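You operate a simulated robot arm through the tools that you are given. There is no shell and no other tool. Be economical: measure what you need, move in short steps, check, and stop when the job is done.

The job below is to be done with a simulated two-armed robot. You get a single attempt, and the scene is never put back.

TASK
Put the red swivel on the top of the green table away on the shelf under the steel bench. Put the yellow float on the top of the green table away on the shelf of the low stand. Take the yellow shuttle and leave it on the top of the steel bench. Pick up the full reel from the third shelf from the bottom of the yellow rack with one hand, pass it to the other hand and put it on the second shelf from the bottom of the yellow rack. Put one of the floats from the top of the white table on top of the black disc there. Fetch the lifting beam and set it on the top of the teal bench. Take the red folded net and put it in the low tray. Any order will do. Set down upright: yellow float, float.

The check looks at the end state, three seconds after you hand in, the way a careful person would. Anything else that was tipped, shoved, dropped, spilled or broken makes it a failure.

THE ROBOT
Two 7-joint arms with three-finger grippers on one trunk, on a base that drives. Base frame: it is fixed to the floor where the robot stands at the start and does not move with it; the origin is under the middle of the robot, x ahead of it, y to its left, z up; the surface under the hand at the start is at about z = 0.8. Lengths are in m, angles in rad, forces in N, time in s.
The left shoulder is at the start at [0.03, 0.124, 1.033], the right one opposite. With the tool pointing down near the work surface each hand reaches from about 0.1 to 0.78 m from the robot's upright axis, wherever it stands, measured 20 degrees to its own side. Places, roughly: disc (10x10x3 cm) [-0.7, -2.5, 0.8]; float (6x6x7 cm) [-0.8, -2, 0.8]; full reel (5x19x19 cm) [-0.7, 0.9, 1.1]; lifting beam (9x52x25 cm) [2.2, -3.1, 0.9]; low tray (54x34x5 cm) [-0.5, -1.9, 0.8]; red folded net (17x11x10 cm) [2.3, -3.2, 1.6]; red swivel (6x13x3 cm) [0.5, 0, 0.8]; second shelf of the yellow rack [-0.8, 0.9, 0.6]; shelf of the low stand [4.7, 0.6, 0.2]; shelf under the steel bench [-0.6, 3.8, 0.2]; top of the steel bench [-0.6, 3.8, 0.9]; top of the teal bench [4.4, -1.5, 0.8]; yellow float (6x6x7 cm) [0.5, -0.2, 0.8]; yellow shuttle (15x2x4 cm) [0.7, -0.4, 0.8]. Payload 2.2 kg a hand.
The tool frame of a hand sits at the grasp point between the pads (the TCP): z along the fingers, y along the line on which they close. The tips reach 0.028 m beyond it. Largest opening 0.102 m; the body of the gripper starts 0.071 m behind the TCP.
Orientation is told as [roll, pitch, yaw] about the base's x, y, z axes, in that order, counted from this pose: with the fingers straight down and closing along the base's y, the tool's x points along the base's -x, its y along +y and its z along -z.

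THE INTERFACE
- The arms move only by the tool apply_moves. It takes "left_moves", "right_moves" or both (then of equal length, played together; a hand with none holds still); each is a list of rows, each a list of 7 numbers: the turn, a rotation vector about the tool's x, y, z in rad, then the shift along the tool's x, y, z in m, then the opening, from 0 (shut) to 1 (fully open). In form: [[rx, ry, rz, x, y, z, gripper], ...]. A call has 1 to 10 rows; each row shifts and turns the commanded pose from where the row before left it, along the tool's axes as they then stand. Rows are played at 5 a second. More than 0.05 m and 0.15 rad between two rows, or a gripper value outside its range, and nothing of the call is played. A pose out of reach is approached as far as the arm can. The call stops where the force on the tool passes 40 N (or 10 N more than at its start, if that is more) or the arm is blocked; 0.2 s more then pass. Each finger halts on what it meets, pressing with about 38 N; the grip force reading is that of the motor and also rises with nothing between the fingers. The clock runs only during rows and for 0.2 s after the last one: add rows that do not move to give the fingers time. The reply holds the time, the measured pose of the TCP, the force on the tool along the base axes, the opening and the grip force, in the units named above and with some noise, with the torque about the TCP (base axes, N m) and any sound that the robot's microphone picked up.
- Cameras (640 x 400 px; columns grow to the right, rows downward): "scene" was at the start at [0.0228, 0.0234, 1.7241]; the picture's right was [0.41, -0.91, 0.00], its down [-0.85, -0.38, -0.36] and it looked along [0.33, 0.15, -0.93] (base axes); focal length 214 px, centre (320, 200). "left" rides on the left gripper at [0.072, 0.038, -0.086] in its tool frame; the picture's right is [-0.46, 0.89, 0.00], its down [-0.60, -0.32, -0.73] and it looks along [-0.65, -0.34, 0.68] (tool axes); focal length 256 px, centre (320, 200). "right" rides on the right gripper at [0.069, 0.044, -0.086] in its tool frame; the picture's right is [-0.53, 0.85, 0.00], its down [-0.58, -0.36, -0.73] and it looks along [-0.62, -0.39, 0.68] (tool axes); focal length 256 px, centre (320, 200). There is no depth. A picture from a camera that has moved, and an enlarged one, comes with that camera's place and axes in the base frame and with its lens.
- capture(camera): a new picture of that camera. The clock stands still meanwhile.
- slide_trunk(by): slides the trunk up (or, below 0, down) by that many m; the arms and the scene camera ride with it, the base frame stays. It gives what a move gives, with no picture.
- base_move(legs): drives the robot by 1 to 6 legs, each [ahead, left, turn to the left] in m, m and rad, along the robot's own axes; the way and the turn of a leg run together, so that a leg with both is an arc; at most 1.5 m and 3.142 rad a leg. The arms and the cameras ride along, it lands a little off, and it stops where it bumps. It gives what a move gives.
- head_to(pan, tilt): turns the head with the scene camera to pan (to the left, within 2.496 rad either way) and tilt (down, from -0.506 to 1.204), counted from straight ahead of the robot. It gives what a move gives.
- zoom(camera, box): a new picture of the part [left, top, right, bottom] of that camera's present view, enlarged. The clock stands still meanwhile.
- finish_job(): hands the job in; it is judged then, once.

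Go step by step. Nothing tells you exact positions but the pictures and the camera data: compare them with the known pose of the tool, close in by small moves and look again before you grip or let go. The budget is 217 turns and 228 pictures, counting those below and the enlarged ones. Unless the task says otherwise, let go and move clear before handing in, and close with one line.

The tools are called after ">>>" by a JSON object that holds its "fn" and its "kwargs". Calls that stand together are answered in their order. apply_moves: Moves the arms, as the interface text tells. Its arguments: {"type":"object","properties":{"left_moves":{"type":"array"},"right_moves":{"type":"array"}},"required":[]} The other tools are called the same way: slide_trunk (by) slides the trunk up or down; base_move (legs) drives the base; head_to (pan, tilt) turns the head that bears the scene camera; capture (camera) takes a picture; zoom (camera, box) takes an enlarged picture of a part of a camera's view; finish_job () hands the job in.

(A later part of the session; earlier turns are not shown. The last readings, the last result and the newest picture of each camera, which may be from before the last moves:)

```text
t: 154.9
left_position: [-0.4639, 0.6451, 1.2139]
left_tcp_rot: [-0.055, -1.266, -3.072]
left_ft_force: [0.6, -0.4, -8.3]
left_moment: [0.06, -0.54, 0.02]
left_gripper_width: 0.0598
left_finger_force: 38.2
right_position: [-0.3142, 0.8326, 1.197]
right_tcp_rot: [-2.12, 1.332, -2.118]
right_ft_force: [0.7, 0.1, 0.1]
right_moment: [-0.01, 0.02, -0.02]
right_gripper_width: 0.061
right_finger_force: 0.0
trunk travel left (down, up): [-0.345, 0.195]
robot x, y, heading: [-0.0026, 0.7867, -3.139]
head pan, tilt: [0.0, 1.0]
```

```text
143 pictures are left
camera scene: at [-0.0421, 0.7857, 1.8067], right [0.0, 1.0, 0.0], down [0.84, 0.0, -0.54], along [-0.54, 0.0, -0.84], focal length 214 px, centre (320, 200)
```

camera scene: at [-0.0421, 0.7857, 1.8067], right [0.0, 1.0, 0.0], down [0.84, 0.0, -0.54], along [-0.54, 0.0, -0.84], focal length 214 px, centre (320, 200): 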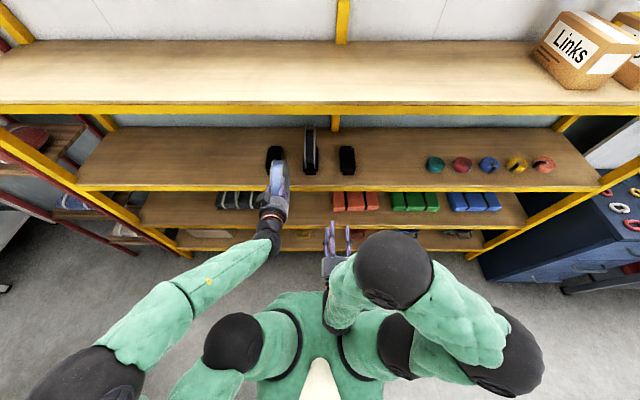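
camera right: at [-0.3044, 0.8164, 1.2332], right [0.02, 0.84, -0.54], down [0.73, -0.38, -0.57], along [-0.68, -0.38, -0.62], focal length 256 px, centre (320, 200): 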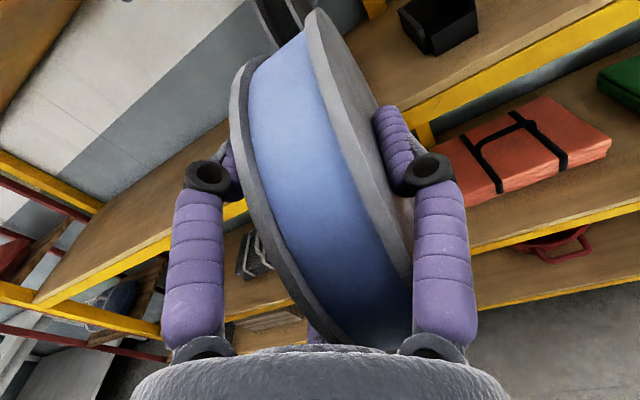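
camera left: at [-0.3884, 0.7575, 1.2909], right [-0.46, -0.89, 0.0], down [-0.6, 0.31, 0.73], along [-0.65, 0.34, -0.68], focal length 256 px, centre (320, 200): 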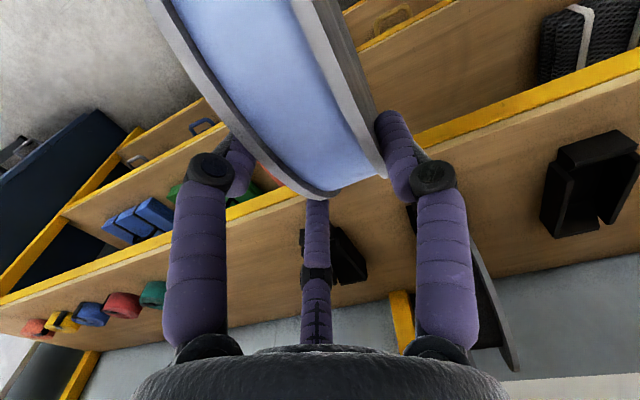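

Separated; the left hand holds the reel (≈8 N). I retract slightly, finish the pitch and begin the roll.

>>> {"fn": "apply_moves", "kwargs": {"left_moves": [[0, 0, 0, 0, 0, -0.03, 0], [0, 0, 0, 0, 0, -0.03, 0], [0, -0.102, 0, 0, 0, 0, 0], [0, -0.102, 0, 0, 0, 0, 0], [0, -0.102, 0, 0, 0, 0, 0], [0, 0, 0.143, 0, 0, 0, 0], [0, 0, 0.143, 0, 0, 0, 0], [0, 0, 0.143, 0, 0, 0, 0], [0, 0, 0.143, 0, 0, 0, 0], [0, 0, 0.143, 0, 0, 0, 0]]}}

>>> {"fn": "apply_moves", "kwargs": {"left_moves": [[0, 0, 0.143, 0, 0, 0, 0], [0, 0, 0.143, 0, 0, 0, 0], [0, 0, 0.143, 0, 0, 0, 0], [0, 0, 0.143, 0, 0, 0, 0], [0, 0, 0.143, 0, 0, 0, 0], [0, 0, 0.141, 0, 0, 0, 0], [0, 0, 0, 0, 0, 0, 0]]}}

>>> {"fn": "capture", "kwargs": {"camera": "scene"}}

>>> {"fn": "capture", "kwargs": {"camera": "left"}}

```text
t: 157.1
left_position: [-0.4134, 0.641, 1.2464]
left_tcp_rot: [1.619, -0.878, 1.559]
left_ft_force: [-0.1, 0.2, -7.5]
left_moment: [0.25, -0.63, -0.03]
left_gripper_width: 0.0597
left_finger_force: 37.9
right_position: [-0.3139, 0.8328, 1.198]
right_tcp_rot: [-2.121, 1.331, -2.117]
right_ft_force: [-0.2, -0.7, -1.2]
right_moment: [-0.01, -0.02, -0.01]
right_gripper_width: 0.0613
right_finger_force: 0.1
trunk travel left (down, up): [-0.345, 0.195]
robot x, y, heading: [-0.0023, 0.7861, -3.142]
head pan, tilt: [0.0, 1.0]
```

```text
t: 158.7
left_position: [-0.4137, 0.6416, 1.2462]
left_tcp_rot: [1.601, -0.023, 1.594]
left_ft_force: [-0.1, 0.8, -5.9]
left_moment: [0.32, -0.65, -0.03]
left_gripper_width: 0.0595
left_finger_force: 38.1
right_position: [-0.3134, 0.8327, 1.1985]
right_tcp_rot: [-2.12, 1.332, -2.116]
right_ft_force: [0.6, 0.9, -0.6]
right_moment: [-0.02, 0.04, 0.0]
right_gripper_width: 0.0613
right_finger_force: 0.0
trunk travel left (down, up): [-0.345, 0.195]
robot x, y, heading: [-0.0007, 0.7826, -3.139]
head pan, tilt: [0.0, 1.0]
```

```text
142 pictures are left
camera scene: at [-0.0423, 0.7858, 1.8066], right [0.0, 1.0, 0.0], down [0.84, 0.0, -0.54], along [-0.54, 0.0, -0.84], focal length 214 px, centre (320, 200)
```

scene: 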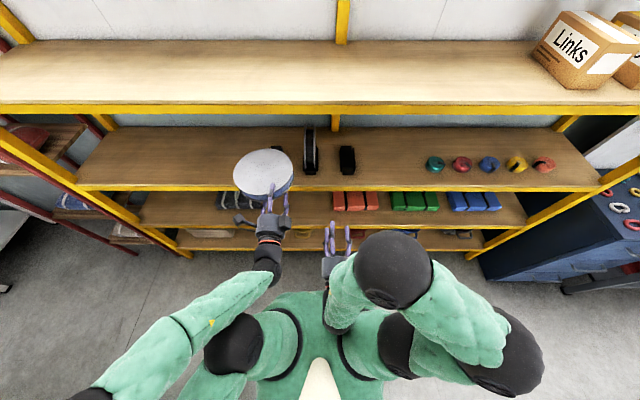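

```text
141 pictures are left
camera left: at [-0.3248, 0.5705, 1.2802], right [0.02, 0.45, 0.9], down [0.71, 0.63, -0.32], along [-0.71, 0.64, -0.31], focal length 256 px, centre (320, 200)
```

left: 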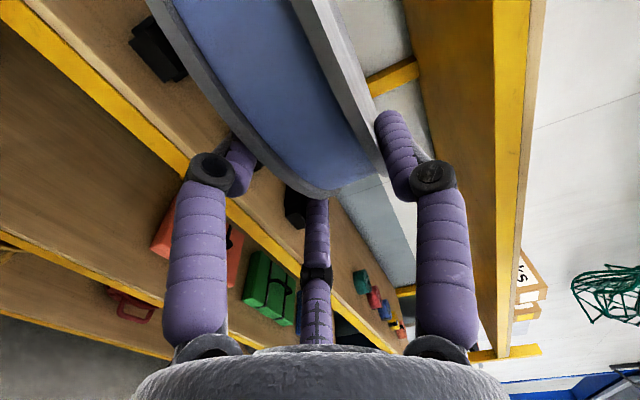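

The reel is horizontal. I retract a touch more, then lower the trunk and check the second shelf from there.

>>> {"fn": "apply_moves", "kwargs": {"left_moves": [[0, 0, 0, 0, 0, -0.03, 0], [0, 0, 0, 0, 0, 0, 0]]}}

>>> {"fn": "slide_trunk", "kwargs": {"by": -0.34}}

>>> {"fn": "head_to", "kwargs": {"pan": 0.2, "tilt": 0.7}}

>>> {"fn": "capture", "kwargs": {"camera": "scene"}}

```text
t: 159.5
left_position: [-0.3976, 0.6375, 1.2691]
left_tcp_rot: [1.648, -0.044, 1.612]
left_ft_force: [0.6, -0.4, -7.7]
left_moment: [0.31, -0.61, 0.04]
left_gripper_width: 0.0597
left_finger_force: 37.7
right_position: [-0.3137, 0.8329, 1.1987]
right_tcp_rot: [-2.121, 1.332, -2.12]
right_ft_force: [0.1, -0.2, -0.4]
right_moment: [-0.02, 0.04, -0.03]
right_gripper_width: 0.0613
right_finger_force: 0.0
trunk travel left (down, up): [-0.345, 0.195]
robot x, y, heading: [-0.0032, 0.7828, -3.138]
head pan, tilt: [0.0, 1.0]
stopped in row 2 (left hand): the arm was blocked; the commanded pose is now the measured one
```

```text
t: 162.8
left_position: [-0.3992, 0.6378, 0.9308]
left_tcp_rot: [1.65, -0.043, 1.611]
left_ft_force: [-1.0, 0.0, -6.8]
left_moment: [0.34, -0.66, 0.01]
left_gripper_width: 0.0599
left_finger_force: 38.1
right_position: [-0.3153, 0.833, 0.8587]
right_tcp_rot: [-2.122, 1.329, -2.121]
right_ft_force: [0.2, 0.1, 0.5]
right_moment: [-0.03, 0.0, -0.03]
right_gripper_width: 0.0611
right_finger_force: 0.0
trunk travel left (down, up): [-0.005, 0.535]
robot x, y, heading: [-0.0057, 0.7869, -3.139]
head pan, tilt: [0.0, 1.0]
```

```text
t: 163.6
left_position: [-0.3971, 0.6363, 0.9297]
left_tcp_rot: [1.65, -0.042, 1.61]
left_ft_force: [0.4, -0.4, -6.9]
left_moment: [0.33, -0.61, 0.01]
left_gripper_width: 0.0598
left_finger_force: 37.6
right_position: [-0.3129, 0.8325, 0.858]
right_tcp_rot: [-2.12, 1.332, -2.117]
right_ft_force: [-0.6, 0.7, 0.1]
right_moment: [0.03, -0.01, -0.01]
right_gripper_width: 0.0611
right_finger_force: 0.0
trunk travel left (down, up): [-0.005, 0.535]
robot x, y, heading: [-0.0063, 0.7856, -3.145]
head pan, tilt: [0.201, 0.7]
```

```text
140 pictures are left
camera scene: at [-0.0556, 0.769, 1.4899], right [-0.2, 0.98, 0.0], down [0.63, 0.13, -0.76], along [-0.75, -0.15, -0.65], focal length 214 px, centre (320, 200)
```

scene: 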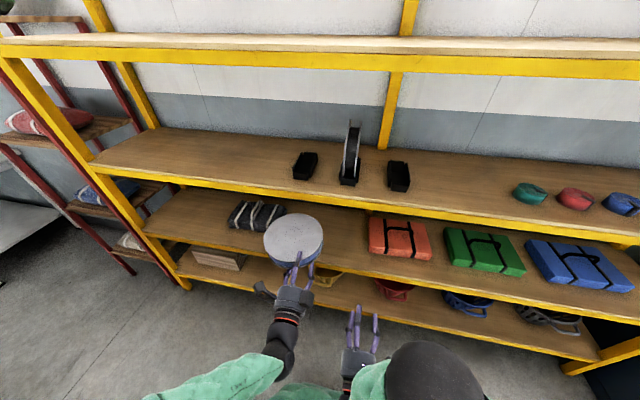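

Free spot between the dark net and the orange pack is centred at y≈0.66. I lower the left hand to enter above the second shelf and level it.

>>> {"fn": "apply_moves", "kwargs": {"left_moves": [[0.04, 0, 0, 0, -0.032, 0.005, 0], [0.04, 0, 0, 0, -0.032, 0.005, 0], [0, 0, 0, 0, -0.032, 0.005, 0], [0, 0, 0, 0, -0.032, 0.005, 0], [0, 0, 0, 0, 0, 0, 0]]}}

>>> {"fn": "base_move", "kwargs": {"legs": [[0, -0.055, 0], [0.085, 0, 0]]}}

>>> {"fn": "capture", "kwargs": {"camera": "scene"}}

>>> {"fn": "capture", "kwargs": {"camera": "left"}}

```text
t: 164.8
left_position: [-0.4136, 0.6649, 0.8343]
left_tcp_rot: [1.566, -0.041, 1.611]
left_ft_force: [-0.6, 0.2, -7.5]
left_moment: [0.33, -0.63, 0.01]
left_gripper_width: 0.0597
left_finger_force: 37.7
left hand out of reach, approached as far as the arm can: row 2, 3, 4
right_position: [-0.3127, 0.8326, 0.8582]
right_tcp_rot: [-2.12, 1.332, -2.117]
right_ft_force: [-0.1, 0.1, 1.2]
right_moment: [-0.02, -0.01, -0.02]
right_gripper_width: 0.0612
right_finger_force: 0.0
trunk travel left (down, up): [-0.005, 0.535]
robot x, y, heading: [0.0002, 0.7852, -3.138]
head pan, tilt: [0.201, 0.7]
```

```text
t: 166.5
left_position: [-0.4992, 0.7192, 0.8336]
left_tcp_rot: [1.566, -0.041, 1.613]
left_ft_force: [-0.5, 0.6, -7.4]
left_moment: [0.33, -0.61, -0.02]
left_gripper_width: 0.0597
left_finger_force: 37.9
right_position: [-0.3994, 0.888, 0.8589]
right_tcp_rot: [-2.119, 1.332, -2.119]
right_ft_force: [-0.6, 0.4, -0.5]
right_moment: [-0.02, 0.0, -0.01]
right_gripper_width: 0.0611
right_finger_force: 0.0
trunk travel left (down, up): [-0.005, 0.535]
robot x, y, heading: [-0.088, 0.8422, -3.141]
head pan, tilt: [0.201, 0.7]
```

```text
139 pictures are left
camera scene: at [-0.1415, 0.8237, 1.49], right [-0.2, 0.98, 0.0], down [0.63, 0.13, -0.76], along [-0.75, -0.15, -0.64], focal length 214 px, centre (320, 200)
```

scene: 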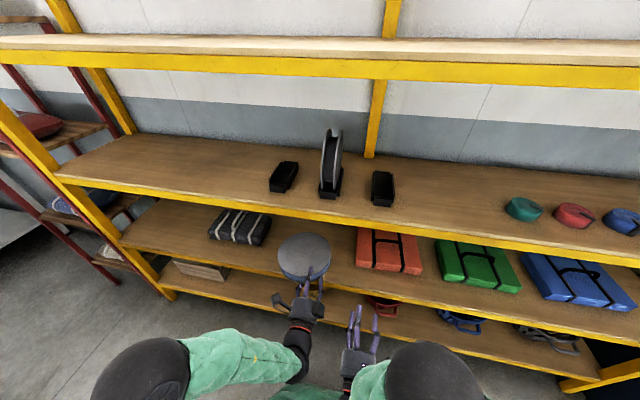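

```text
138 pictures are left
camera left: at [-0.41, 0.6489, 0.8693], right [-0.02, 0.43, 0.9], down [0.71, 0.65, -0.29], along [-0.71, 0.63, -0.32], focal length 256 px, centre (320, 200)
```

left: 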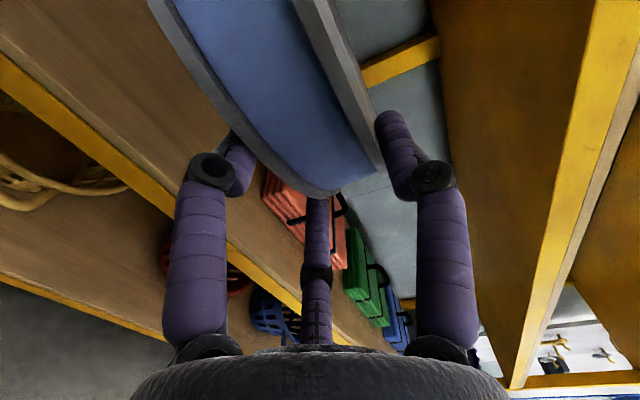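

Moving the reel in over the second shelf.

>>> {"fn": "apply_moves", "kwargs": {"left_moves": [[0, 0, 0, 0.007, -0.008, 0.044, 0], [0, 0, 0, 0.007, -0.008, 0.044, 0], [0, 0, 0, 0.007, -0.008, 0.044, 0], [0, 0, 0, 0.007, -0.008, 0.044, 0], [0, 0, 0, 0, 0, 0, 0]]}}

>>> {"fn": "capture", "kwargs": {"camera": "scene"}}

>>> {"fn": "capture", "kwargs": {"camera": "left"}}

```text
t: 167.7
left_position: [-0.6273, 0.7497, 0.8185]
left_tcp_rot: [1.561, -0.043, 1.618]
left_ft_force: [-0.1, 0.7, -6.7]
left_moment: [0.28, -0.64, 0.04]
left_gripper_width: 0.0597
left_finger_force: 37.9
left hand out of reach, approached as far as the arm can: row 1, 2, 3, 4
right_position: [-0.3989, 0.8877, 0.8579]
right_tcp_rot: [-2.12, 1.33, -2.118]
right_ft_force: [0.9, -0.3, -0.1]
right_moment: [0.0, 0.0, 0.02]
right_gripper_width: 0.0609
right_finger_force: 0.0
trunk travel left (down, up): [-0.005, 0.535]
robot x, y, heading: [-0.0878, 0.8448, -3.137]
head pan, tilt: [0.201, 0.7]
```

```text
137 pictures are left
camera scene: at [-0.1413, 0.8239, 1.49], right [-0.2, 0.98, 0.0], down [0.63, 0.13, -0.76], along [-0.75, -0.15, -0.64], focal length 214 px, centre (320, 200)
```

scene: 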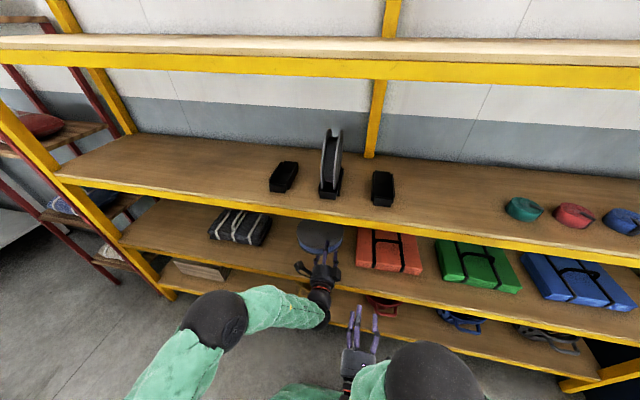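

```text
136 pictures are left
camera left: at [-0.538, 0.6807, 0.8545], right [-0.03, 0.43, 0.9], down [0.7, 0.65, -0.29], along [-0.71, 0.63, -0.32], focal length 256 px, centre (320, 200)
```

left: 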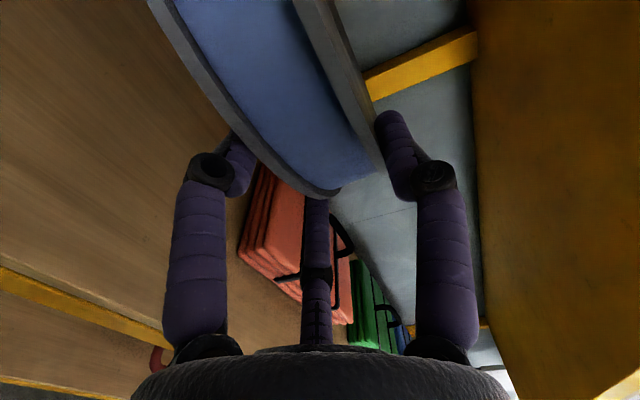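

The arm's limit pushed it sideways; correct by base moves.

>>> {"fn": "base_move", "kwargs": {"legs": [[0, 0.06, 0], [0.05, 0, 0]]}}

>>> {"fn": "apply_moves", "kwargs": {"left_moves": [[0, 0, 0, 0, -0.02, 0, 0], [0, 0, 0, 0, -0.02, 0, 0], [0, 0, 0, 0, 0, 0, 0]]}}

>>> {"fn": "capture", "kwargs": {"camera": "left"}}

>>> {"fn": "zoom", "kwargs": {"camera": "scene", "box": [200, 160, 440, 310]}}

```text
t: 169.2
left_position: [-0.6763, 0.6892, 0.8177]
left_tcp_rot: [1.563, -0.042, 1.621]
left_ft_force: [0.5, 0.2, -7.8]
left_moment: [0.33, -0.59, 0.02]
left_gripper_width: 0.0597
left_finger_force: 37.7
right_position: [-0.449, 0.8285, 0.8579]
right_tcp_rot: [-2.117, 1.332, -2.117]
right_ft_force: [0.5, -0.2, 0.4]
right_moment: [0.0, -0.02, -0.02]
right_gripper_width: 0.0611
right_finger_force: 0.1
trunk travel left (down, up): [-0.005, 0.535]
robot x, y, heading: [-0.1389, 0.7804, -3.142]
head pan, tilt: [0.201, 0.7]
```

```text
t: 169.9
left_position: [-0.6752, 0.7026, 0.782]
left_tcp_rot: [1.559, -0.042, 1.625]
left_ft_force: [-0.7, 0.2, -7.2]
left_moment: [0.3, -0.62, -0.05]
left_gripper_width: 0.0595
left_finger_force: 37.8
left hand out of reach, approached as far as the arm can: row 1, 2
right_position: [-0.4491, 0.8294, 0.8593]
right_tcp_rot: [-2.117, 1.33, -2.119]
right_ft_force: [-0.2, -0.9, -0.9]
right_moment: [0.01, -0.01, 0.04]
right_gripper_width: 0.0612
right_finger_force: 0.1
trunk travel left (down, up): [-0.005, 0.535]
robot x, y, heading: [-0.1353, 0.7803, -3.139]
head pan, tilt: [0.201, 0.7]
```

```text
135 pictures are left
camera left: at [-0.5856, 0.633, 0.8187], right [-0.03, 0.43, 0.9], down [0.7, 0.66, -0.28], along [-0.71, 0.62, -0.32], focal length 256 px, centre (320, 200)
```

left: 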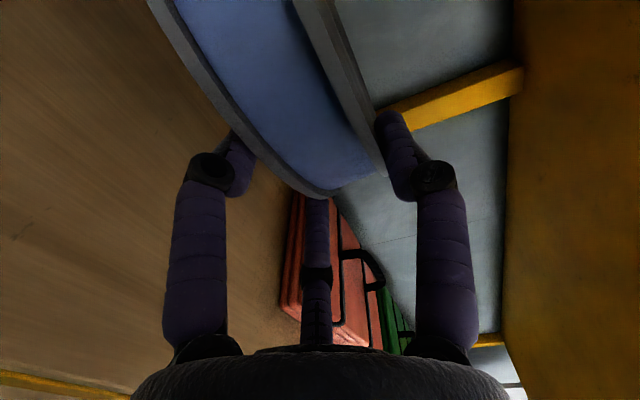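

```text
2.67 times, centred on (320, 235) of scene
camera zoom: at [-0.1911, 0.7639, 1.49], right [-0.2, 0.98, 0.0], down [0.63, 0.13, -0.76], along [-0.75, -0.15, -0.64], focal length 572 px, centre (320, 107)
```

zoom: 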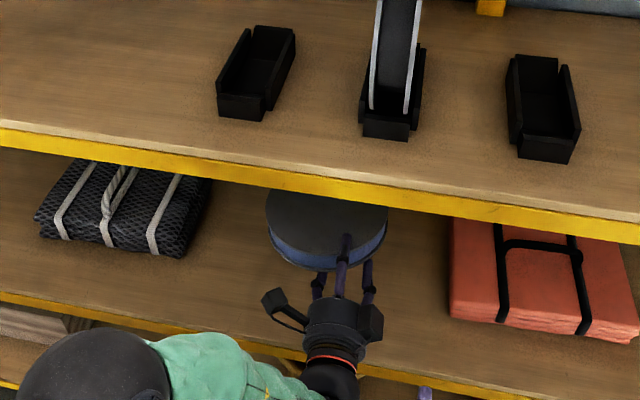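

Well placed between the net and the orange pack. Lowering further until contact.

>>> {"fn": "apply_moves", "kwargs": {"left_moves": [[0, 0, 0, 0.005, -0.015, 0, 0], [0, 0, 0, 0.005, -0.012, 0, 0], [0, 0, 0, 0.003, -0.008, 0, 0], [0, 0, 0, 0, 0, 0, 0]]}}

>>> {"fn": "capture", "kwargs": {"camera": "left"}}

```text
t: 170.9
left_position: [-0.67, 0.7122, 0.7553]
left_tcp_rot: [1.559, -0.041, 1.626]
left_ft_force: [0.6, 0.9, -6.8]
left_moment: [0.29, -0.63, -0.01]
left_gripper_width: 0.0596
left_finger_force: 38.1
left hand out of reach, approached as far as the arm can: row 1, 2, 3
right_position: [-0.4482, 0.8275, 0.8579]
right_tcp_rot: [-2.12, 1.33, -2.118]
right_ft_force: [0.5, 0.0, -0.3]
right_moment: [0.02, 0.06, 0.0]
right_gripper_width: 0.061
right_finger_force: 0.1
trunk travel left (down, up): [-0.005, 0.535]
robot x, y, heading: [-0.1399, 0.7837, -3.139]
head pan, tilt: [0.201, 0.7]
```

```text
133 pictures are left
camera left: at [-0.5808, 0.6425, 0.7919], right [-0.03, 0.43, 0.9], down [0.7, 0.66, -0.28], along [-0.71, 0.62, -0.32], focal length 256 px, centre (320, 200)
```

left: 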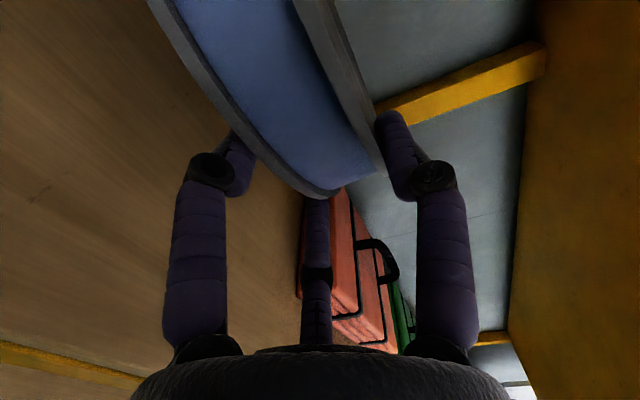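

>>> {"fn": "apply_moves", "kwargs": {"left_moves": [[0, 0, 0, 0.002, -0.008, 0, 0], [0, 0, 0, 0.002, -0.006, 0, 0], [0, 0, 0, 0.001, -0.004, 0, 0], [0, 0, 0, 0, 0, 0, 0]]}}

>>> {"fn": "zoom", "kwargs": {"camera": "scene", "box": [260, 200, 380, 310]}}

```text
t: 171.9
left_position: [-0.6677, 0.7173, 0.7411]
left_tcp_rot: [1.559, -0.041, 1.626]
left_ft_force: [0.1, -0.5, -7.0]
left_moment: [0.27, -0.65, 0.0]
left_gripper_width: 0.0598
left_finger_force: 38.3
left hand out of reach, approached as far as the arm can: row 1, 2
right_position: [-0.4485, 0.8277, 0.8589]
right_tcp_rot: [-2.119, 1.329, -2.119]
right_ft_force: [0.4, 0.4, -0.5]
right_moment: [0.01, -0.01, -0.02]
right_gripper_width: 0.0611
right_finger_force: 0.1
trunk travel left (down, up): [-0.005, 0.535]
robot x, y, heading: [-0.1394, 0.7821, -3.141]
head pan, tilt: [0.201, 0.7]
```

```text
3.64 times, centred on (320, 255) of scene
camera zoom: at [-0.1911, 0.7639, 1.49], right [-0.2, 0.98, 0.0], down [0.63, 0.13, -0.76], along [-0.75, -0.15, -0.64], focal length 780 px, centre (320, 0)
```

zoom: 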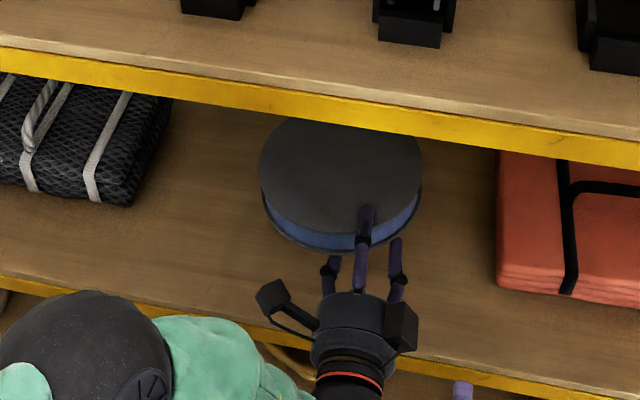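

>>> {"fn": "apply_moves", "kwargs": {"left_moves": [[0, 0, 0, 0.001, -0.006, 0, 0], [0, 0, 0, 0.001, -0.006, 0, 0], [0, 0, 0, 0.001, -0.006, 0, 0], [0, 0, 0, 0, -0.005, 0, 0], [0, 0, 0, 0, 0, 0, 0]]}}

```text
t: 173.2
left_position: [-0.6658, 0.7226, 0.7222]
left_tcp_rot: [1.56, -0.042, 1.627]
left_ft_force: [-0.5, 0.0, -7.1]
left_moment: [0.34, -0.61, 0.01]
left_gripper_width: 0.0596
left_finger_force: 37.7
left hand out of reach, approached as far as the arm can: row 1, 3
right_position: [-0.4489, 0.8277, 0.8581]
right_tcp_rot: [-2.121, 1.33, -2.121]
right_ft_force: [0.9, -0.2, 0.6]
right_moment: [0.01, 0.01, -0.03]
right_gripper_width: 0.0612
right_finger_force: 0.2
trunk travel left (down, up): [-0.005, 0.535]
robot x, y, heading: [-0.1383, 0.7811, -3.141]
head pan, tilt: [0.201, 0.7]
```

>>> {"fn": "apply_moves", "kwargs": {"left_moves": [[0, 0, 0, 0.001, -0.006, 0, 0], [0, 0, 0, 0.001, -0.006, 0, 0], [0, 0, 0, 0.001, -0.005, 0, 0], [0, 0, 0, 0, -0.005, 0, 0], [0, 0, 0, 0, 0, 0, 0]]}}

>>> {"fn": "capture", "kwargs": {"camera": "left"}}

```text
t: 174.3
left_position: [-0.6628, 0.7302, 0.7019]
left_tcp_rot: [1.557, -0.042, 1.625]
left_ft_force: [-0.1, 0.7, -8.7]
left_moment: [0.33, -0.65, 0.0]
left_gripper_width: 0.0596
left_finger_force: 37.9
left hand out of reach, approached as far as the arm can: row 1, 3
right_position: [-0.449, 0.8283, 0.8581]
right_tcp_rot: [-2.119, 1.331, -2.119]
right_ft_force: [0.5, 0.1, 0.1]
right_moment: [0.03, 0.0, 0.03]
right_gripper_width: 0.0614
right_finger_force: 0.0
trunk travel left (down, up): [-0.005, 0.535]
robot x, y, heading: [-0.1333, 0.7779, -3.148]
head pan, tilt: [0.201, 0.7]
```

```text
131 pictures are left
camera left: at [-0.5733, 0.6613, 0.7385], right [-0.03, 0.43, 0.9], down [0.7, 0.66, -0.28], along [-0.71, 0.62, -0.32], focal length 256 px, centre (320, 200)
```

left: 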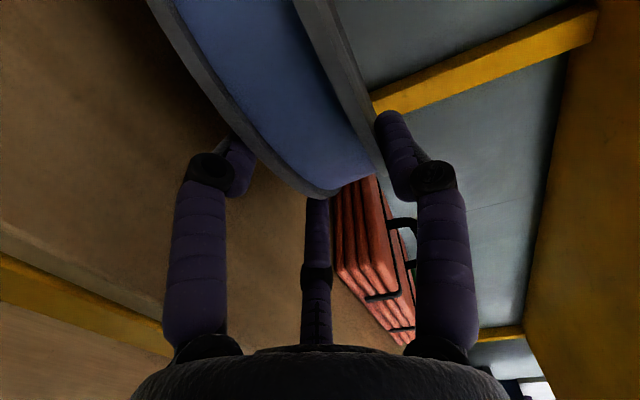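

>>> {"fn": "apply_moves", "kwargs": {"left_moves": [[0, 0, 0, 0.002, -0.006, 0, 0], [0, 0, 0, 0.002, -0.006, 0, 0], [0, 0, 0, 0.002, -0.005, 0, 0], [0, 0, 0, 0.001, -0.004, 0, 0], [0, 0, 0, 0, 0, 0, 0]]}}

>>> {"fn": "zoom", "kwargs": {"camera": "scene", "box": [260, 200, 380, 310]}}

```text
t: 175.6
left_position: [-0.659, 0.736, 0.6861]
left_tcp_rot: [1.558, -0.045, 1.625]
left_ft_force: [-0.7, -0.7, -7.6]
left_moment: [0.27, -0.63, 0.0]
left_gripper_width: 0.0599
left_finger_force: 38.1
left hand out of reach, approached as far as the arm can: row 1, 2, 3
right_position: [-0.4496, 0.827, 0.8592]
right_tcp_rot: [-2.119, 1.331, -2.119]
right_ft_force: [-0.5, -0.1, 0.2]
right_moment: [0.02, -0.01, 0.03]
right_gripper_width: 0.0611
right_finger_force: 0.1
trunk travel left (down, up): [-0.005, 0.535]
robot x, y, heading: [-0.1396, 0.7861, -3.14]
head pan, tilt: [0.201, 0.7]
```

```text
3.64 times, centred on (320, 255) of scene
camera zoom: at [-0.1911, 0.7639, 1.49], right [-0.2, 0.98, 0.0], down [0.63, 0.13, -0.76], along [-0.75, -0.15, -0.64], focal length 780 px, centre (320, 0)
```

zoom: 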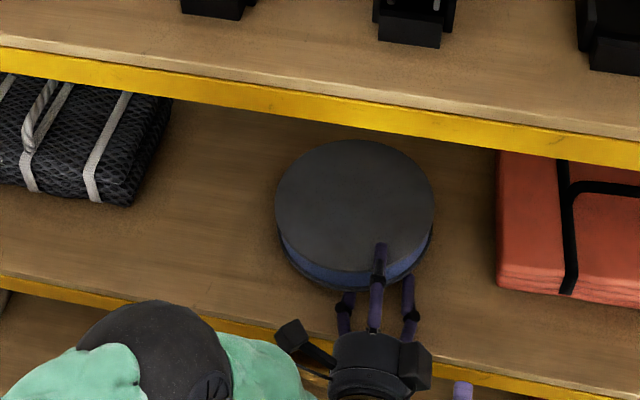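

>>> {"fn": "apply_moves", "kwargs": {"left_moves": [[0, 0, 0, 0.002, -0.005, 0, 0], [0, 0, 0, 0.002, -0.005, 0, 0], [0, 0, 0, 0.002, -0.005, 0, 0], [0, 0, 0, 0.001, -0.004, 0, 0], [0, 0, 0, 0, 0, 0, 0]]}}

>>> {"fn": "capture", "kwargs": {"camera": "left"}}

```text
t: 176.5
left_position: [-0.6602, 0.738, 0.6805]
left_tcp_rot: [1.584, -0.04, 1.633]
left_ft_force: [4.6, -0.2, 14.3]
left_moment: [-0.38, -1.47, 0.42]
left_gripper_width: 0.06
left_finger_force: 38.4
left hand out of reach, approached as far as the arm can: row 1, 2, 3
right_position: [-0.4485, 0.8271, 0.8589]
right_tcp_rot: [-2.123, 1.332, -2.122]
right_ft_force: [0.3, -0.2, -0.1]
right_moment: [0.02, 0.0, -0.04]
right_gripper_width: 0.0611
right_finger_force: 0.0
trunk travel left (down, up): [-0.005, 0.535]
robot x, y, heading: [-0.1361, 0.7808, -3.143]
head pan, tilt: [0.201, 0.7]
stopped in row 4 (left hand): the force on the tool passed its limit at 45 N (the readings are from after the stop); the commanded pose is now the measured one
```

```text
129 pictures are left
camera left: at [-0.5697, 0.6703, 0.7147], right [-0.02, 0.43, 0.9], down [0.69, 0.66, -0.3], along [-0.73, 0.62, -0.3], focal length 256 px, centre (320, 200)
```

left: 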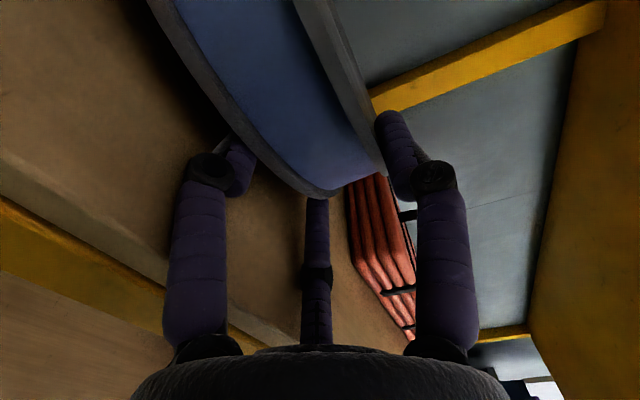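

Contact with the lower fingers. To avoid dragging the reel when withdrawing, I'll pitch the fingers down ~17° so the far rim rests on the shelf and the fingers slope out from under it.

>>> {"fn": "apply_moves", "kwargs": {"left_moves": [[0, 0, 0, 0, 0.03, 0, 0], [0, 0, 0, 0, 0.02, 0, 0], [0.1, 0, 0, 0, 0, 0, 0], [0.1, 0, 0, 0, 0, 0, 0], [0.1, 0, 0, 0, 0, 0, 0], [0, 0, 0, 0, 0, 0, 0]]}}

>>> {"fn": "zoom", "kwargs": {"camera": "scene", "box": [260, 200, 380, 310]}}

```text
t: 177.9
left_position: [-0.66, 0.7371, 0.7285]
left_tcp_rot: [1.275, -0.04, 1.632]
left_ft_force: [-0.7, 0.5, -7.1]
left_moment: [0.33, -0.62, 0.0]
left_gripper_width: 0.0596
left_finger_force: 37.8
right_position: [-0.4486, 0.8279, 0.8592]
right_tcp_rot: [-2.12, 1.329, -2.119]
right_ft_force: [-0.2, 0.4, -0.5]
right_moment: [0.01, 0.01, -0.02]
right_gripper_width: 0.061
right_finger_force: 0.1
trunk travel left (down, up): [-0.005, 0.535]
robot x, y, heading: [-0.1416, 0.7777, -3.145]
head pan, tilt: [0.201, 0.7]
```

```text
3.64 times, centred on (320, 255) of scene
camera zoom: at [-0.1908, 0.7637, 1.49], right [-0.2, 0.98, 0.0], down [0.63, 0.13, -0.76], along [-0.75, -0.15, -0.64], focal length 780 px, centre (320, 0)
```

zoom: 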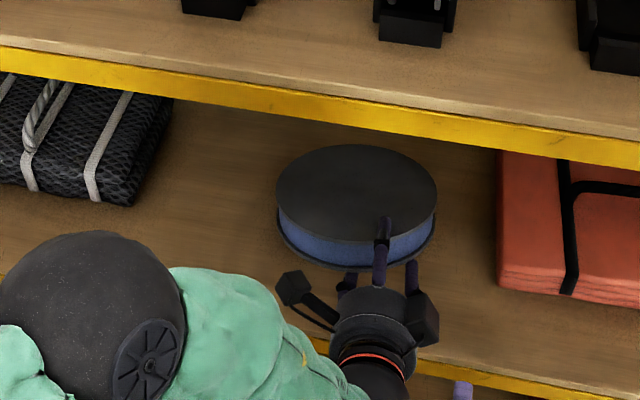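

Now a bit deeper with the base, then lower until the far rim touches.

>>> {"fn": "base_move", "kwargs": {"legs": [[0.03, 0.02, 0]]}}

>>> {"fn": "apply_moves", "kwargs": {"left_moves": [[0, 0, 0, 0, -0.0057, 0.0018, 0], [0, 0, 0, 0, -0.0038, 0.0012, 0], [0, 0, 0, 0, -0.0038, 0.0012, 0], [0, 0, 0, 0, -0.0038, 0.0012, 0], [0, 0, 0, 0, 0, 0, 0]]}}

```text
t: 178.8
left_position: [-0.6904, 0.7162, 0.7276]
left_tcp_rot: [1.277, -0.043, 1.632]
left_ft_force: [-0.8, 0.4, -8.0]
left_moment: [0.33, -0.62, -0.01]
left_gripper_width: 0.0598
left_finger_force: 38.1
right_position: [-0.4781, 0.8074, 0.8567]
right_tcp_rot: [-2.121, 1.332, -2.116]
right_ft_force: [0.0, -0.5, -0.1]
right_moment: [0.01, -0.03, 0.02]
right_gripper_width: 0.061
right_finger_force: 0.0
trunk travel left (down, up): [-0.005, 0.535]
robot x, y, heading: [-0.1689, 0.7605, -3.14]
head pan, tilt: [0.201, 0.7]
```

```text
t: 180.0
left_position: [-0.6911, 0.7177, 0.7124]
left_tcp_rot: [1.283, -0.041, 1.631]
left_ft_force: [0.6, 0.8, 6.4]
left_moment: [-0.54, 1.49, 0.08]
left_gripper_width: 0.0596
left_finger_force: 37.8
right_position: [-0.478, 0.8072, 0.8587]
right_tcp_rot: [-2.123, 1.33, -2.12]
right_ft_force: [-0.3, 0.0, -0.2]
right_moment: [-0.04, -0.01, -0.02]
right_gripper_width: 0.0614
right_finger_force: 0.0
trunk travel left (down, up): [-0.005, 0.535]
robot x, y, heading: [-0.1692, 0.761, -3.142]
head pan, tilt: [0.201, 0.7]
```

Far rim touches at the predicted height. Open slightly and lower the hand so the fingers slope beneath.

>>> {"fn": "apply_moves", "kwargs": {"left_moves": [[0, 0, 0, 0, 0, 0, 0.65], [0, 0, 0, 0, 0, 0, 0.75], [0, 0, 0, 0, -0.0057, 0.0018, 0.8], [0, 0, 0, 0, -0.0057, 0.0018, 0.8], [0, 0, 0, 0, -0.0038, 0.0012, 0.8], [0, 0, 0, 0, 0, 0, 0.8]]}}

>>> {"fn": "zoom", "kwargs": {"camera": "scene", "box": [260, 200, 380, 310]}}

>>> {"fn": "capture", "kwargs": {"camera": "left"}}

```text
t: 181.4
left_position: [-0.6894, 0.718, 0.6943]
left_tcp_rot: [1.277, -0.039, 1.633]
left_ft_force: [1.0, -0.3, -3.0]
left_moment: [0.13, 0.06, 0.14]
left_gripper_width: 0.083
left_finger_force: 0.9
right_position: [-0.4779, 0.8075, 0.8576]
right_tcp_rot: [-2.121, 1.33, -2.118]
right_ft_force: [0.1, 0.9, -1.0]
right_moment: [0.0, 0.01, -0.02]
right_gripper_width: 0.0609
right_finger_force: 0.0
trunk travel left (down, up): [-0.005, 0.535]
robot x, y, heading: [-0.1686, 0.7592, -3.14]
head pan, tilt: [0.201, 0.7]
```

```text
3.64 times, centred on (320, 255) of scene
camera zoom: at [-0.2204, 0.7438, 1.49], right [-0.2, 0.98, 0.0], down [0.63, 0.13, -0.76], along [-0.75, -0.15, -0.64], focal length 780 px, centre (320, 0)
```

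zoom: 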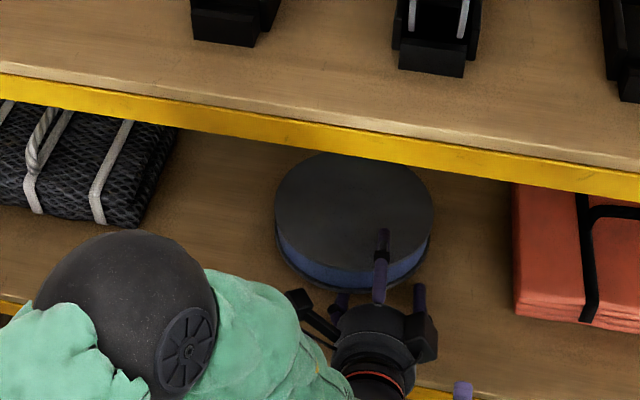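

```text
126 pictures are left
camera left: at [-0.6144, 0.6479, 0.7529], right [-0.28, 0.41, 0.87], down [0.75, 0.66, -0.07], along [-0.6, 0.63, -0.5], focal length 256 px, centre (320, 200)
```

left: 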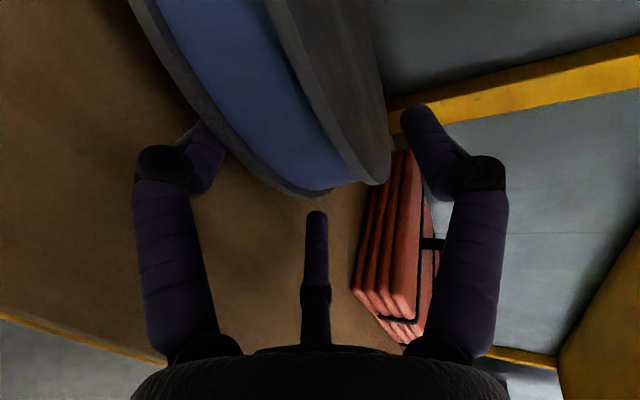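

Now withdraw with a quick horizontal pull and look.

>>> {"fn": "apply_moves", "kwargs": {"left_moves": [[0, 0, 0, 0, -0.0145, -0.047, 0.8], [0, 0, 0, 0, -0.0145, -0.047, 0.8], [0, 0, 0, 0, 0, 0, 0.8]]}}

>>> {"fn": "zoom", "kwargs": {"camera": "scene", "box": [260, 200, 380, 310]}}

```text
t: 182.2
left_position: [-0.5914, 0.7229, 0.6937]
left_tcp_rot: [1.279, -0.04, 1.633]
left_ft_force: [0.6, 0.2, -0.5]
left_moment: [-0.05, 0.0, -0.02]
left_gripper_width: 0.0817
left_finger_force: 0.1
right_position: [-0.479, 0.8084, 0.8586]
right_tcp_rot: [-2.122, 1.329, -2.119]
right_ft_force: [0.0, 0.3, 0.3]
right_moment: [0.02, 0.01, 0.02]
right_gripper_width: 0.0615
right_finger_force: 0.0
trunk travel left (down, up): [-0.005, 0.535]
robot x, y, heading: [-0.1671, 0.7614, -3.134]
head pan, tilt: [0.201, 0.7]
```

```text
3.64 times, centred on (320, 255) of scene
camera zoom: at [-0.2201, 0.7439, 1.4901], right [-0.2, 0.98, 0.0], down [0.63, 0.13, -0.77], along [-0.75, -0.15, -0.64], focal length 780 px, centre (320, 0)
```

zoom: 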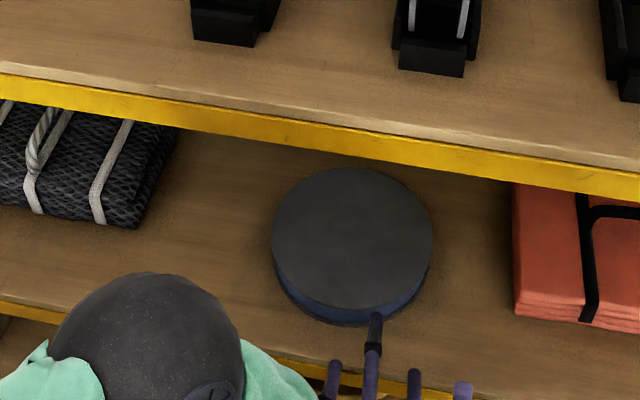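

The reel lies flat on the second shelf, well between its neighbours. I back out, raise the trunk and check the arms.

>>> {"fn": "base_move", "kwargs": {"legs": [[-0.15, 0, 0]]}}

>>> {"fn": "slide_trunk", "kwargs": {"by": 0.27}}

>>> {"fn": "base_move", "kwargs": {"legs": [[-0.02, -0.75, 0]]}}

>>> {"fn": "head_to", "kwargs": {"pan": 0.25, "tilt": 0.75}}

>>> {"fn": "capture", "kwargs": {"camera": "scene"}}

```text
t: 183.6
left_position: [-0.4426, 0.7242, 0.6945]
left_tcp_rot: [1.278, -0.042, 1.633]
left_ft_force: [0.2, -0.4, 0.7]
left_moment: [0.01, -0.02, 0.0]
left_gripper_width: 0.0815
left_finger_force: 0.2
right_position: [-0.3283, 0.8092, 0.8589]
right_tcp_rot: [-2.121, 1.331, -2.122]
right_ft_force: [0.6, 0.4, -0.3]
right_moment: [-0.01, -0.01, 0.03]
right_gripper_width: 0.0611
right_finger_force: 0.1
trunk travel left (down, up): [-0.005, 0.535]
robot x, y, heading: [-0.0203, 0.7585, 3.144]
head pan, tilt: [0.201, 0.7]
```

```text
t: 186.3
left_position: [-0.4424, 0.7243, 0.9637]
left_tcp_rot: [1.279, -0.04, 1.633]
left_ft_force: [0.1, 0.2, -0.9]
left_moment: [0.0, 0.01, 0.02]
left_gripper_width: 0.0815
left_finger_force: 0.0
right_position: [-0.3302, 0.8079, 1.1271]
right_tcp_rot: [-2.122, 1.331, -2.12]
right_ft_force: [0.6, -0.2, 0.8]
right_moment: [0.01, 0.03, -0.01]
right_gripper_width: 0.0612
right_finger_force: 0.0
trunk travel left (down, up): [-0.275, 0.265]
robot x, y, heading: [-0.0186, 0.7585, 3.141]
head pan, tilt: [0.201, 0.7]
```

```text
t: 190.4
left_position: [-0.4244, 1.4711, 0.9626]
left_tcp_rot: [1.277, -0.04, 1.633]
left_ft_force: [-0.3, 0.1, 0.3]
left_moment: [0.02, -0.04, 0.0]
left_gripper_width: 0.0816
left_finger_force: 0.1
right_position: [-0.3109, 1.556, 1.1278]
right_tcp_rot: [-2.118, 1.33, -2.115]
right_ft_force: [-0.3, -0.1, -0.1]
right_moment: [-0.01, 0.02, 0.02]
right_gripper_width: 0.0614
right_finger_force: 0.1
trunk travel left (down, up): [-0.275, 0.265]
robot x, y, heading: [-0.0002, 1.5088, -3.138]
head pan, tilt: [0.201, 0.7]
```

```text
t: 191.0
left_position: [-0.4231, 1.4701, 0.9639]
left_tcp_rot: [1.279, -0.042, 1.632]
left_ft_force: [0.9, 0.9, -0.1]
left_moment: [0.01, -0.02, -0.04]
left_gripper_width: 0.0815
left_finger_force: 0.2
right_position: [-0.3107, 1.5555, 1.1281]
right_tcp_rot: [-2.121, 1.329, -2.117]
right_ft_force: [0.9, 0.1, -0.3]
right_moment: [0.01, 0.01, 0.03]
right_gripper_width: 0.0614
right_finger_force: 0.1
trunk travel left (down, up): [-0.275, 0.265]
robot x, y, heading: [0.0012, 1.5136, -3.136]
head pan, tilt: [0.25, 0.75]
```

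```text
124 pictures are left
camera scene: at [-0.0491, 1.488, 1.7558], right [-0.25, 0.97, 0.0], down [0.66, 0.17, -0.73], along [-0.71, -0.18, -0.68], focal length 214 px, centre (320, 200)
```

scene: 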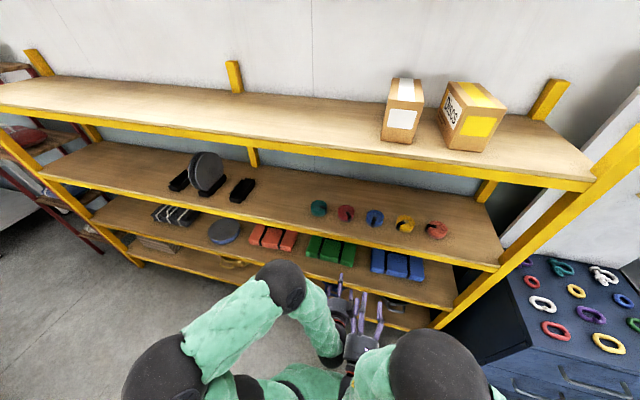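

Reel done. I now bring the arms back to a neutral, fingers-down pose, starting with the left hand moving aside.

>>> {"fn": "apply_moves", "kwargs": {"left_moves": [[-0.147, 0, 0, 0.04, 0, 0, 0.8], [-0.147, 0, 0, 0.045, 0, 0, 0.8], [0, 0, 0, 0.045, 0.01, 0, 0.8], [0, 0, 0, 0.045, 0.01, 0, 0.8], [0, 0, 0, 0.045, 0.01, 0, 0.8], [0.0864, 0.0864, -0.0864, 0, 0, 0, 0.8], [0.0864, 0.0864, -0.0864, 0, 0, 0, 0.8], [0.0864, 0.0864, -0.0864, 0, 0, 0, 0.8], [0.0864, 0.0864, -0.0864, 0, 0, 0, 0.8], [0.0864, 0.0864, -0.0864, 0, 0, 0, 0.8]]}}

>>> {"fn": "apply_moves", "kwargs": {"left_moves": [[0.0864, 0.0864, -0.0864, 0, 0, 0, 0.8], [0.0864, 0.0864, -0.0864, 0, 0, 0, 0.8], [0.0864, 0.0864, -0.0864, 0, 0, 0, 0.8], [0.0864, 0.0864, -0.0864, 0, 0, 0, 0.8], [0.0864, 0.0864, -0.0864, 0, 0, 0, 0.8], [0.0864, 0.0864, -0.0864, 0, 0, 0, 0.8], [0.0864, 0.0864, -0.0864, 0, 0, 0, 0.8], [0.0864, 0.0864, -0.0864, 0, 0, 0, 0.8], [0.0864, 0.0864, -0.0864, 0, 0, 0, 0.8]]}}

>>> {"fn": "apply_moves", "kwargs": {"right_moves": [[0, 0, 0, 0, 0.03, 0.03, 0.8], [0, 0, 0, 0, 0.03, 0.03, 0.8], [0, 0, 0, 0, 0.04, 0.02, 0.8], [-0.0864, -0.0864, 0.0864, 0, 0, 0, 0.8], [-0.0864, -0.0864, 0.0864, 0, 0, 0, 0.8], [-0.0864, -0.0864, 0.0864, 0, 0, 0, 0.8], [-0.0864, -0.0864, 0.0864, 0, 0, 0, 0.8], [-0.0864, -0.0864, 0.0864, 0, 0, 0, 0.8], [-0.0864, -0.0864, 0.0864, 0, 0, 0, 0.8], [-0.0864, -0.0864, 0.0864, 0, 0, 0, 0.8]]}}

```text
t: 193.1
left_position: [-0.4141, 1.4168, 0.9565]
left_tcp_rot: [1.013, -0.255, 2.094]
left_ft_force: [-0.3, 0.1, 1.5]
left_moment: [0.0, 0.0, 0.01]
left_gripper_width: 0.0818
left_finger_force: 0.1
left hand out of reach, approached as far as the arm can: row 2, 3, 4, 5
right_position: [-0.3099, 1.5579, 1.1311]
right_tcp_rot: [-2.143, 1.323, -2.149]
right_ft_force: [0.1, 2.2, 0.1]
right_moment: [0.07, 0.02, 0.27]
right_gripper_width: 0.0611
right_finger_force: 0.1
trunk travel left (down, up): [-0.275, 0.265]
robot x, y, heading: [-0.0025, 1.5035, -3.137]
head pan, tilt: [0.25, 0.75]
stopped in row 10 (right hand): the force on the tool passed its limit at 58 N (the readings are from after the stop); the commanded pose is now the measured one
```

```text
t: 193.4
left_position: [-0.4078, 1.4147, 0.9519]
left_tcp_rot: [0.964, -0.248, 2.137]
left_ft_force: [0.3, 0.7, -0.6]
left_moment: [-0.02, 0.01, 0.02]
left_gripper_width: 0.0817
left_finger_force: 0.0
right_position: [-0.3102, 1.5597, 1.1332]
right_tcp_rot: [-2.158, 1.315, -2.174]
right_ft_force: [0.8, 0.3, 0.6]
right_moment: [0.01, 0.01, 0.03]
right_gripper_width: 0.0612
right_finger_force: 0.1
trunk travel left (down, up): [-0.275, 0.265]
robot x, y, heading: [0.0021, 1.5093, -3.142]
head pan, tilt: [0.25, 0.75]
stopped in row 1 (right hand): the force on the tool passed its limit at 59 N (the readings are from after the stop); the commanded pose is now the measured one
```

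```text
t: 195.6
left_position: [-0.409, 1.4147, 0.9515]
left_tcp_rot: [0.964, -0.248, 2.137]
left_ft_force: [-0.3, 0.1, 0.2]
left_moment: [-0.04, -0.02, 0.02]
left_gripper_width: 0.0816
left_finger_force: 0.0
right_position: [-0.3726, 1.628, 1.1265]
right_tcp_rot: [-0.728, 0.582, -1.283]
right_ft_force: [-0.2, -0.1, -0.5]
right_moment: [-0.01, -0.03, -0.01]
right_gripper_width: 0.0813
right_finger_force: 0.1
right hand out of reach, approached as far as the arm can: row 3
trunk travel left (down, up): [-0.275, 0.265]
robot x, y, heading: [-0.0026, 1.5094, -3.142]
head pan, tilt: [0.25, 0.75]
```

The right arm freed itself. Continue the right hand rotation and move it further away, then the left.

>>> {"fn": "apply_moves", "kwargs": {"right_moves": [[-0.0864, -0.0864, 0.0864, 0, 0, 0, 0.8], [-0.0864, -0.0864, 0.0864, 0, 0, 0, 0.8], [-0.0864, -0.0864, 0.0864, 0, 0, 0, 0.8], [-0.0864, -0.0864, 0.0864, 0, 0, 0, 0.8], [-0.0864, -0.0864, 0.0864, 0, 0, 0, 0.8], [-0.0864, -0.0864, 0.0864, 0, 0, 0, 0.8], [-0.0864, -0.0864, 0.0864, 0, 0, 0, 0.8]]}}

>>> {"fn": "apply_moves", "kwargs": {"left_moves": [[0.0864, 0.0864, -0.0864, 0, 0, 0, 0.8], [0.0864, 0.0864, -0.0864, 0, 0, 0, 0.8], [0.0864, 0.0864, -0.0864, 0, 0, 0, 0.8], [0.0864, 0.0864, -0.0864, 0, 0, 0, 0.8], [0.0864, 0.0864, -0.0864, 0, 0, 0, 0.8], [0.0864, 0.0864, -0.0864, 0, 0, 0, 0.8], [0.0864, 0.0864, -0.0864, 0, 0, 0, 0.8], [0.0864, 0.0864, -0.0864, 0, 0, 0, 0.8]]}}

>>> {"fn": "capture", "kwargs": {"camera": "scene"}}

```text
t: 197.2
left_position: [-0.408, 1.4149, 0.9515]
left_tcp_rot: [0.963, -0.247, 2.137]
left_ft_force: [-0.2, 0.3, 0.0]
left_moment: [0.0, 0.01, 0.06]
left_gripper_width: 0.0816
left_finger_force: 0.1
right_position: [-0.3733, 1.6275, 1.1275]
right_tcp_rot: [-0.141, -0.213, -1.571]
right_ft_force: [-0.7, -0.1, 0.2]
right_moment: [-0.02, 0.02, 0.01]
right_gripper_width: 0.0817
right_finger_force: 0.0
trunk travel left (down, up): [-0.275, 0.265]
robot x, y, heading: [-0.0025, 1.507, -3.134]
head pan, tilt: [0.25, 0.75]
```

```text
t: 199.0
left_position: [-0.4078, 1.4151, 0.9508]
left_tcp_rot: [0.092, 0.013, 3.067]
left_ft_force: [0.1, 0.3, -0.1]
left_moment: [0.01, -0.03, -0.02]
left_gripper_width: 0.0812
left_finger_force: 0.2
right_position: [-0.3737, 1.6279, 1.1267]
right_tcp_rot: [-0.139, -0.212, -1.571]
right_ft_force: [-0.6, -1.2, -0.2]
right_moment: [0.01, 0.01, 0.01]
right_gripper_width: 0.0814
right_finger_force: 0.1
trunk travel left (down, up): [-0.275, 0.265]
robot x, y, heading: [0.0027, 1.5092, -3.135]
head pan, tilt: [0.25, 0.75]
```

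```text
123 pictures are left
camera scene: at [-0.0497, 1.4877, 1.7558], right [-0.25, 0.97, 0.0], down [0.66, 0.17, -0.73], along [-0.71, -0.18, -0.68], focal length 214 px, centre (320, 200)
```

scene: 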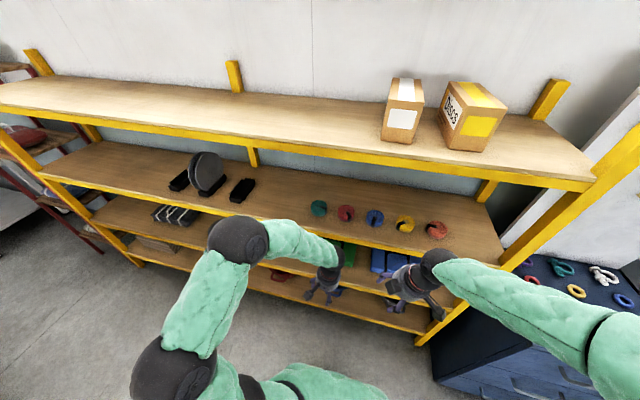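

Both arms are free again. I straighten the hands, turn around and return to the green table for the yellow float.

>>> {"fn": "apply_moves", "kwargs": {"left_moves": [[0.046, 0, -0.04, 0, 0.02, -0.04, 0.8], [0.046, -0.013, -0.04, 0, 0.02, -0.04, 0.8], [0, 0, 0, 0, 0.02, -0.04, 0.8], [0, 0, 0, 0, 0.02, -0.04, 0.8]], "right_moves": [[-0.07, 0.106, 0, 0, 0, 0, 0.8], [-0.07, 0.106, 0, 0, 0, 0, 0.8], [0, 0, 0, 0.02, 0, 0, 0.8], [0, 0, 0, 0.02, 0, 0, 0.8]]}}

>>> {"fn": "base_move", "kwargs": {"legs": [[0, 0, -1.57], [0, 0, -1.57], [0, -1.4, 0], [0.03, -0.33, 0]]}}

>>> {"fn": "head_to", "kwargs": {"pan": -0.1, "tilt": 0.9}}

>>> {"fn": "capture", "kwargs": {"camera": "scene"}}

```text
t: 200.0
left_position: [-0.4077, 1.3408, 1.1132]
left_tcp_rot: [0.002, -0.003, -3.138]
left_ft_force: [0.1, 0.3, -0.2]
left_moment: [0.01, 0.04, -0.01]
left_gripper_width: 0.0819
left_finger_force: 0.1
right_position: [-0.3718, 1.6685, 1.1267]
right_tcp_rot: [-0.001, 0.001, -1.586]
right_ft_force: [-0.3, -0.6, 0.1]
right_moment: [0.03, -0.04, 0.03]
right_gripper_width: 0.0815
right_finger_force: 0.1
trunk travel left (down, up): [-0.275, 0.265]
robot x, y, heading: [0.0007, 1.5081, -3.134]
head pan, tilt: [0.25, 0.75]
```

```text
t: 216.5
left_position: [0.4644, -0.0643, 1.1136]
left_tcp_rot: [0.003, -0.003, 0.017]
left_ft_force: [0.4, 0.5, -0.1]
left_moment: [0.02, -0.04, 0.0]
left_gripper_width: 0.0817
left_finger_force: 0.0
right_position: [0.4326, -0.3919, 1.1269]
right_tcp_rot: [-0.001, 0.0, 1.57]
right_ft_force: [-0.5, -0.9, 0.0]
right_moment: [0.06, -0.01, -0.02]
right_gripper_width: 0.082
right_finger_force: 0.1
trunk travel left (down, up): [-0.275, 0.265]
robot x, y, heading: [0.0603, -0.2333, 0.015]
head pan, tilt: [0.25, 0.75]
```

```text
t: 217.3
left_position: [0.4631, -0.063, 1.1129]
left_tcp_rot: [0.004, -0.004, 0.018]
left_ft_force: [0.4, -0.1, -0.1]
left_moment: [-0.01, 0.02, -0.01]
left_gripper_width: 0.0815
left_finger_force: 0.1
right_position: [0.4322, -0.3909, 1.1271]
right_tcp_rot: [-0.001, 0.001, 1.569]
right_ft_force: [0.2, 0.2, 0.1]
right_moment: [0.01, 0.0, -0.01]
right_gripper_width: 0.0817
right_finger_force: 0.0
trunk travel left (down, up): [-0.275, 0.265]
robot x, y, heading: [0.0579, -0.2357, 0.016]
head pan, tilt: [-0.099, 0.901]
```

```text
122 pictures are left
camera scene: at [0.105, -0.2423, 1.7439], right [-0.08, -1.0, 0.0], down [-0.78, 0.06, -0.62], along [0.62, -0.05, -0.78], focal length 214 px, centre (320, 200)
```

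scene: 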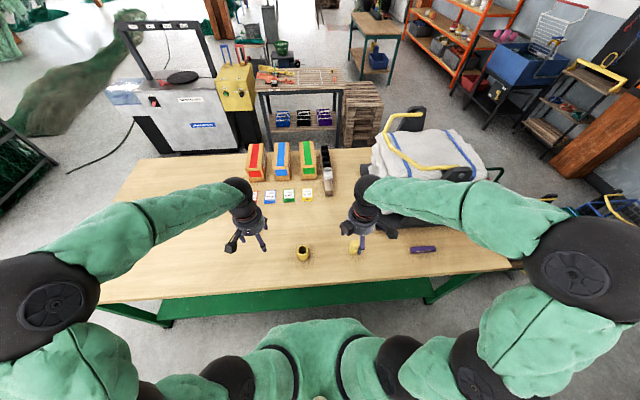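

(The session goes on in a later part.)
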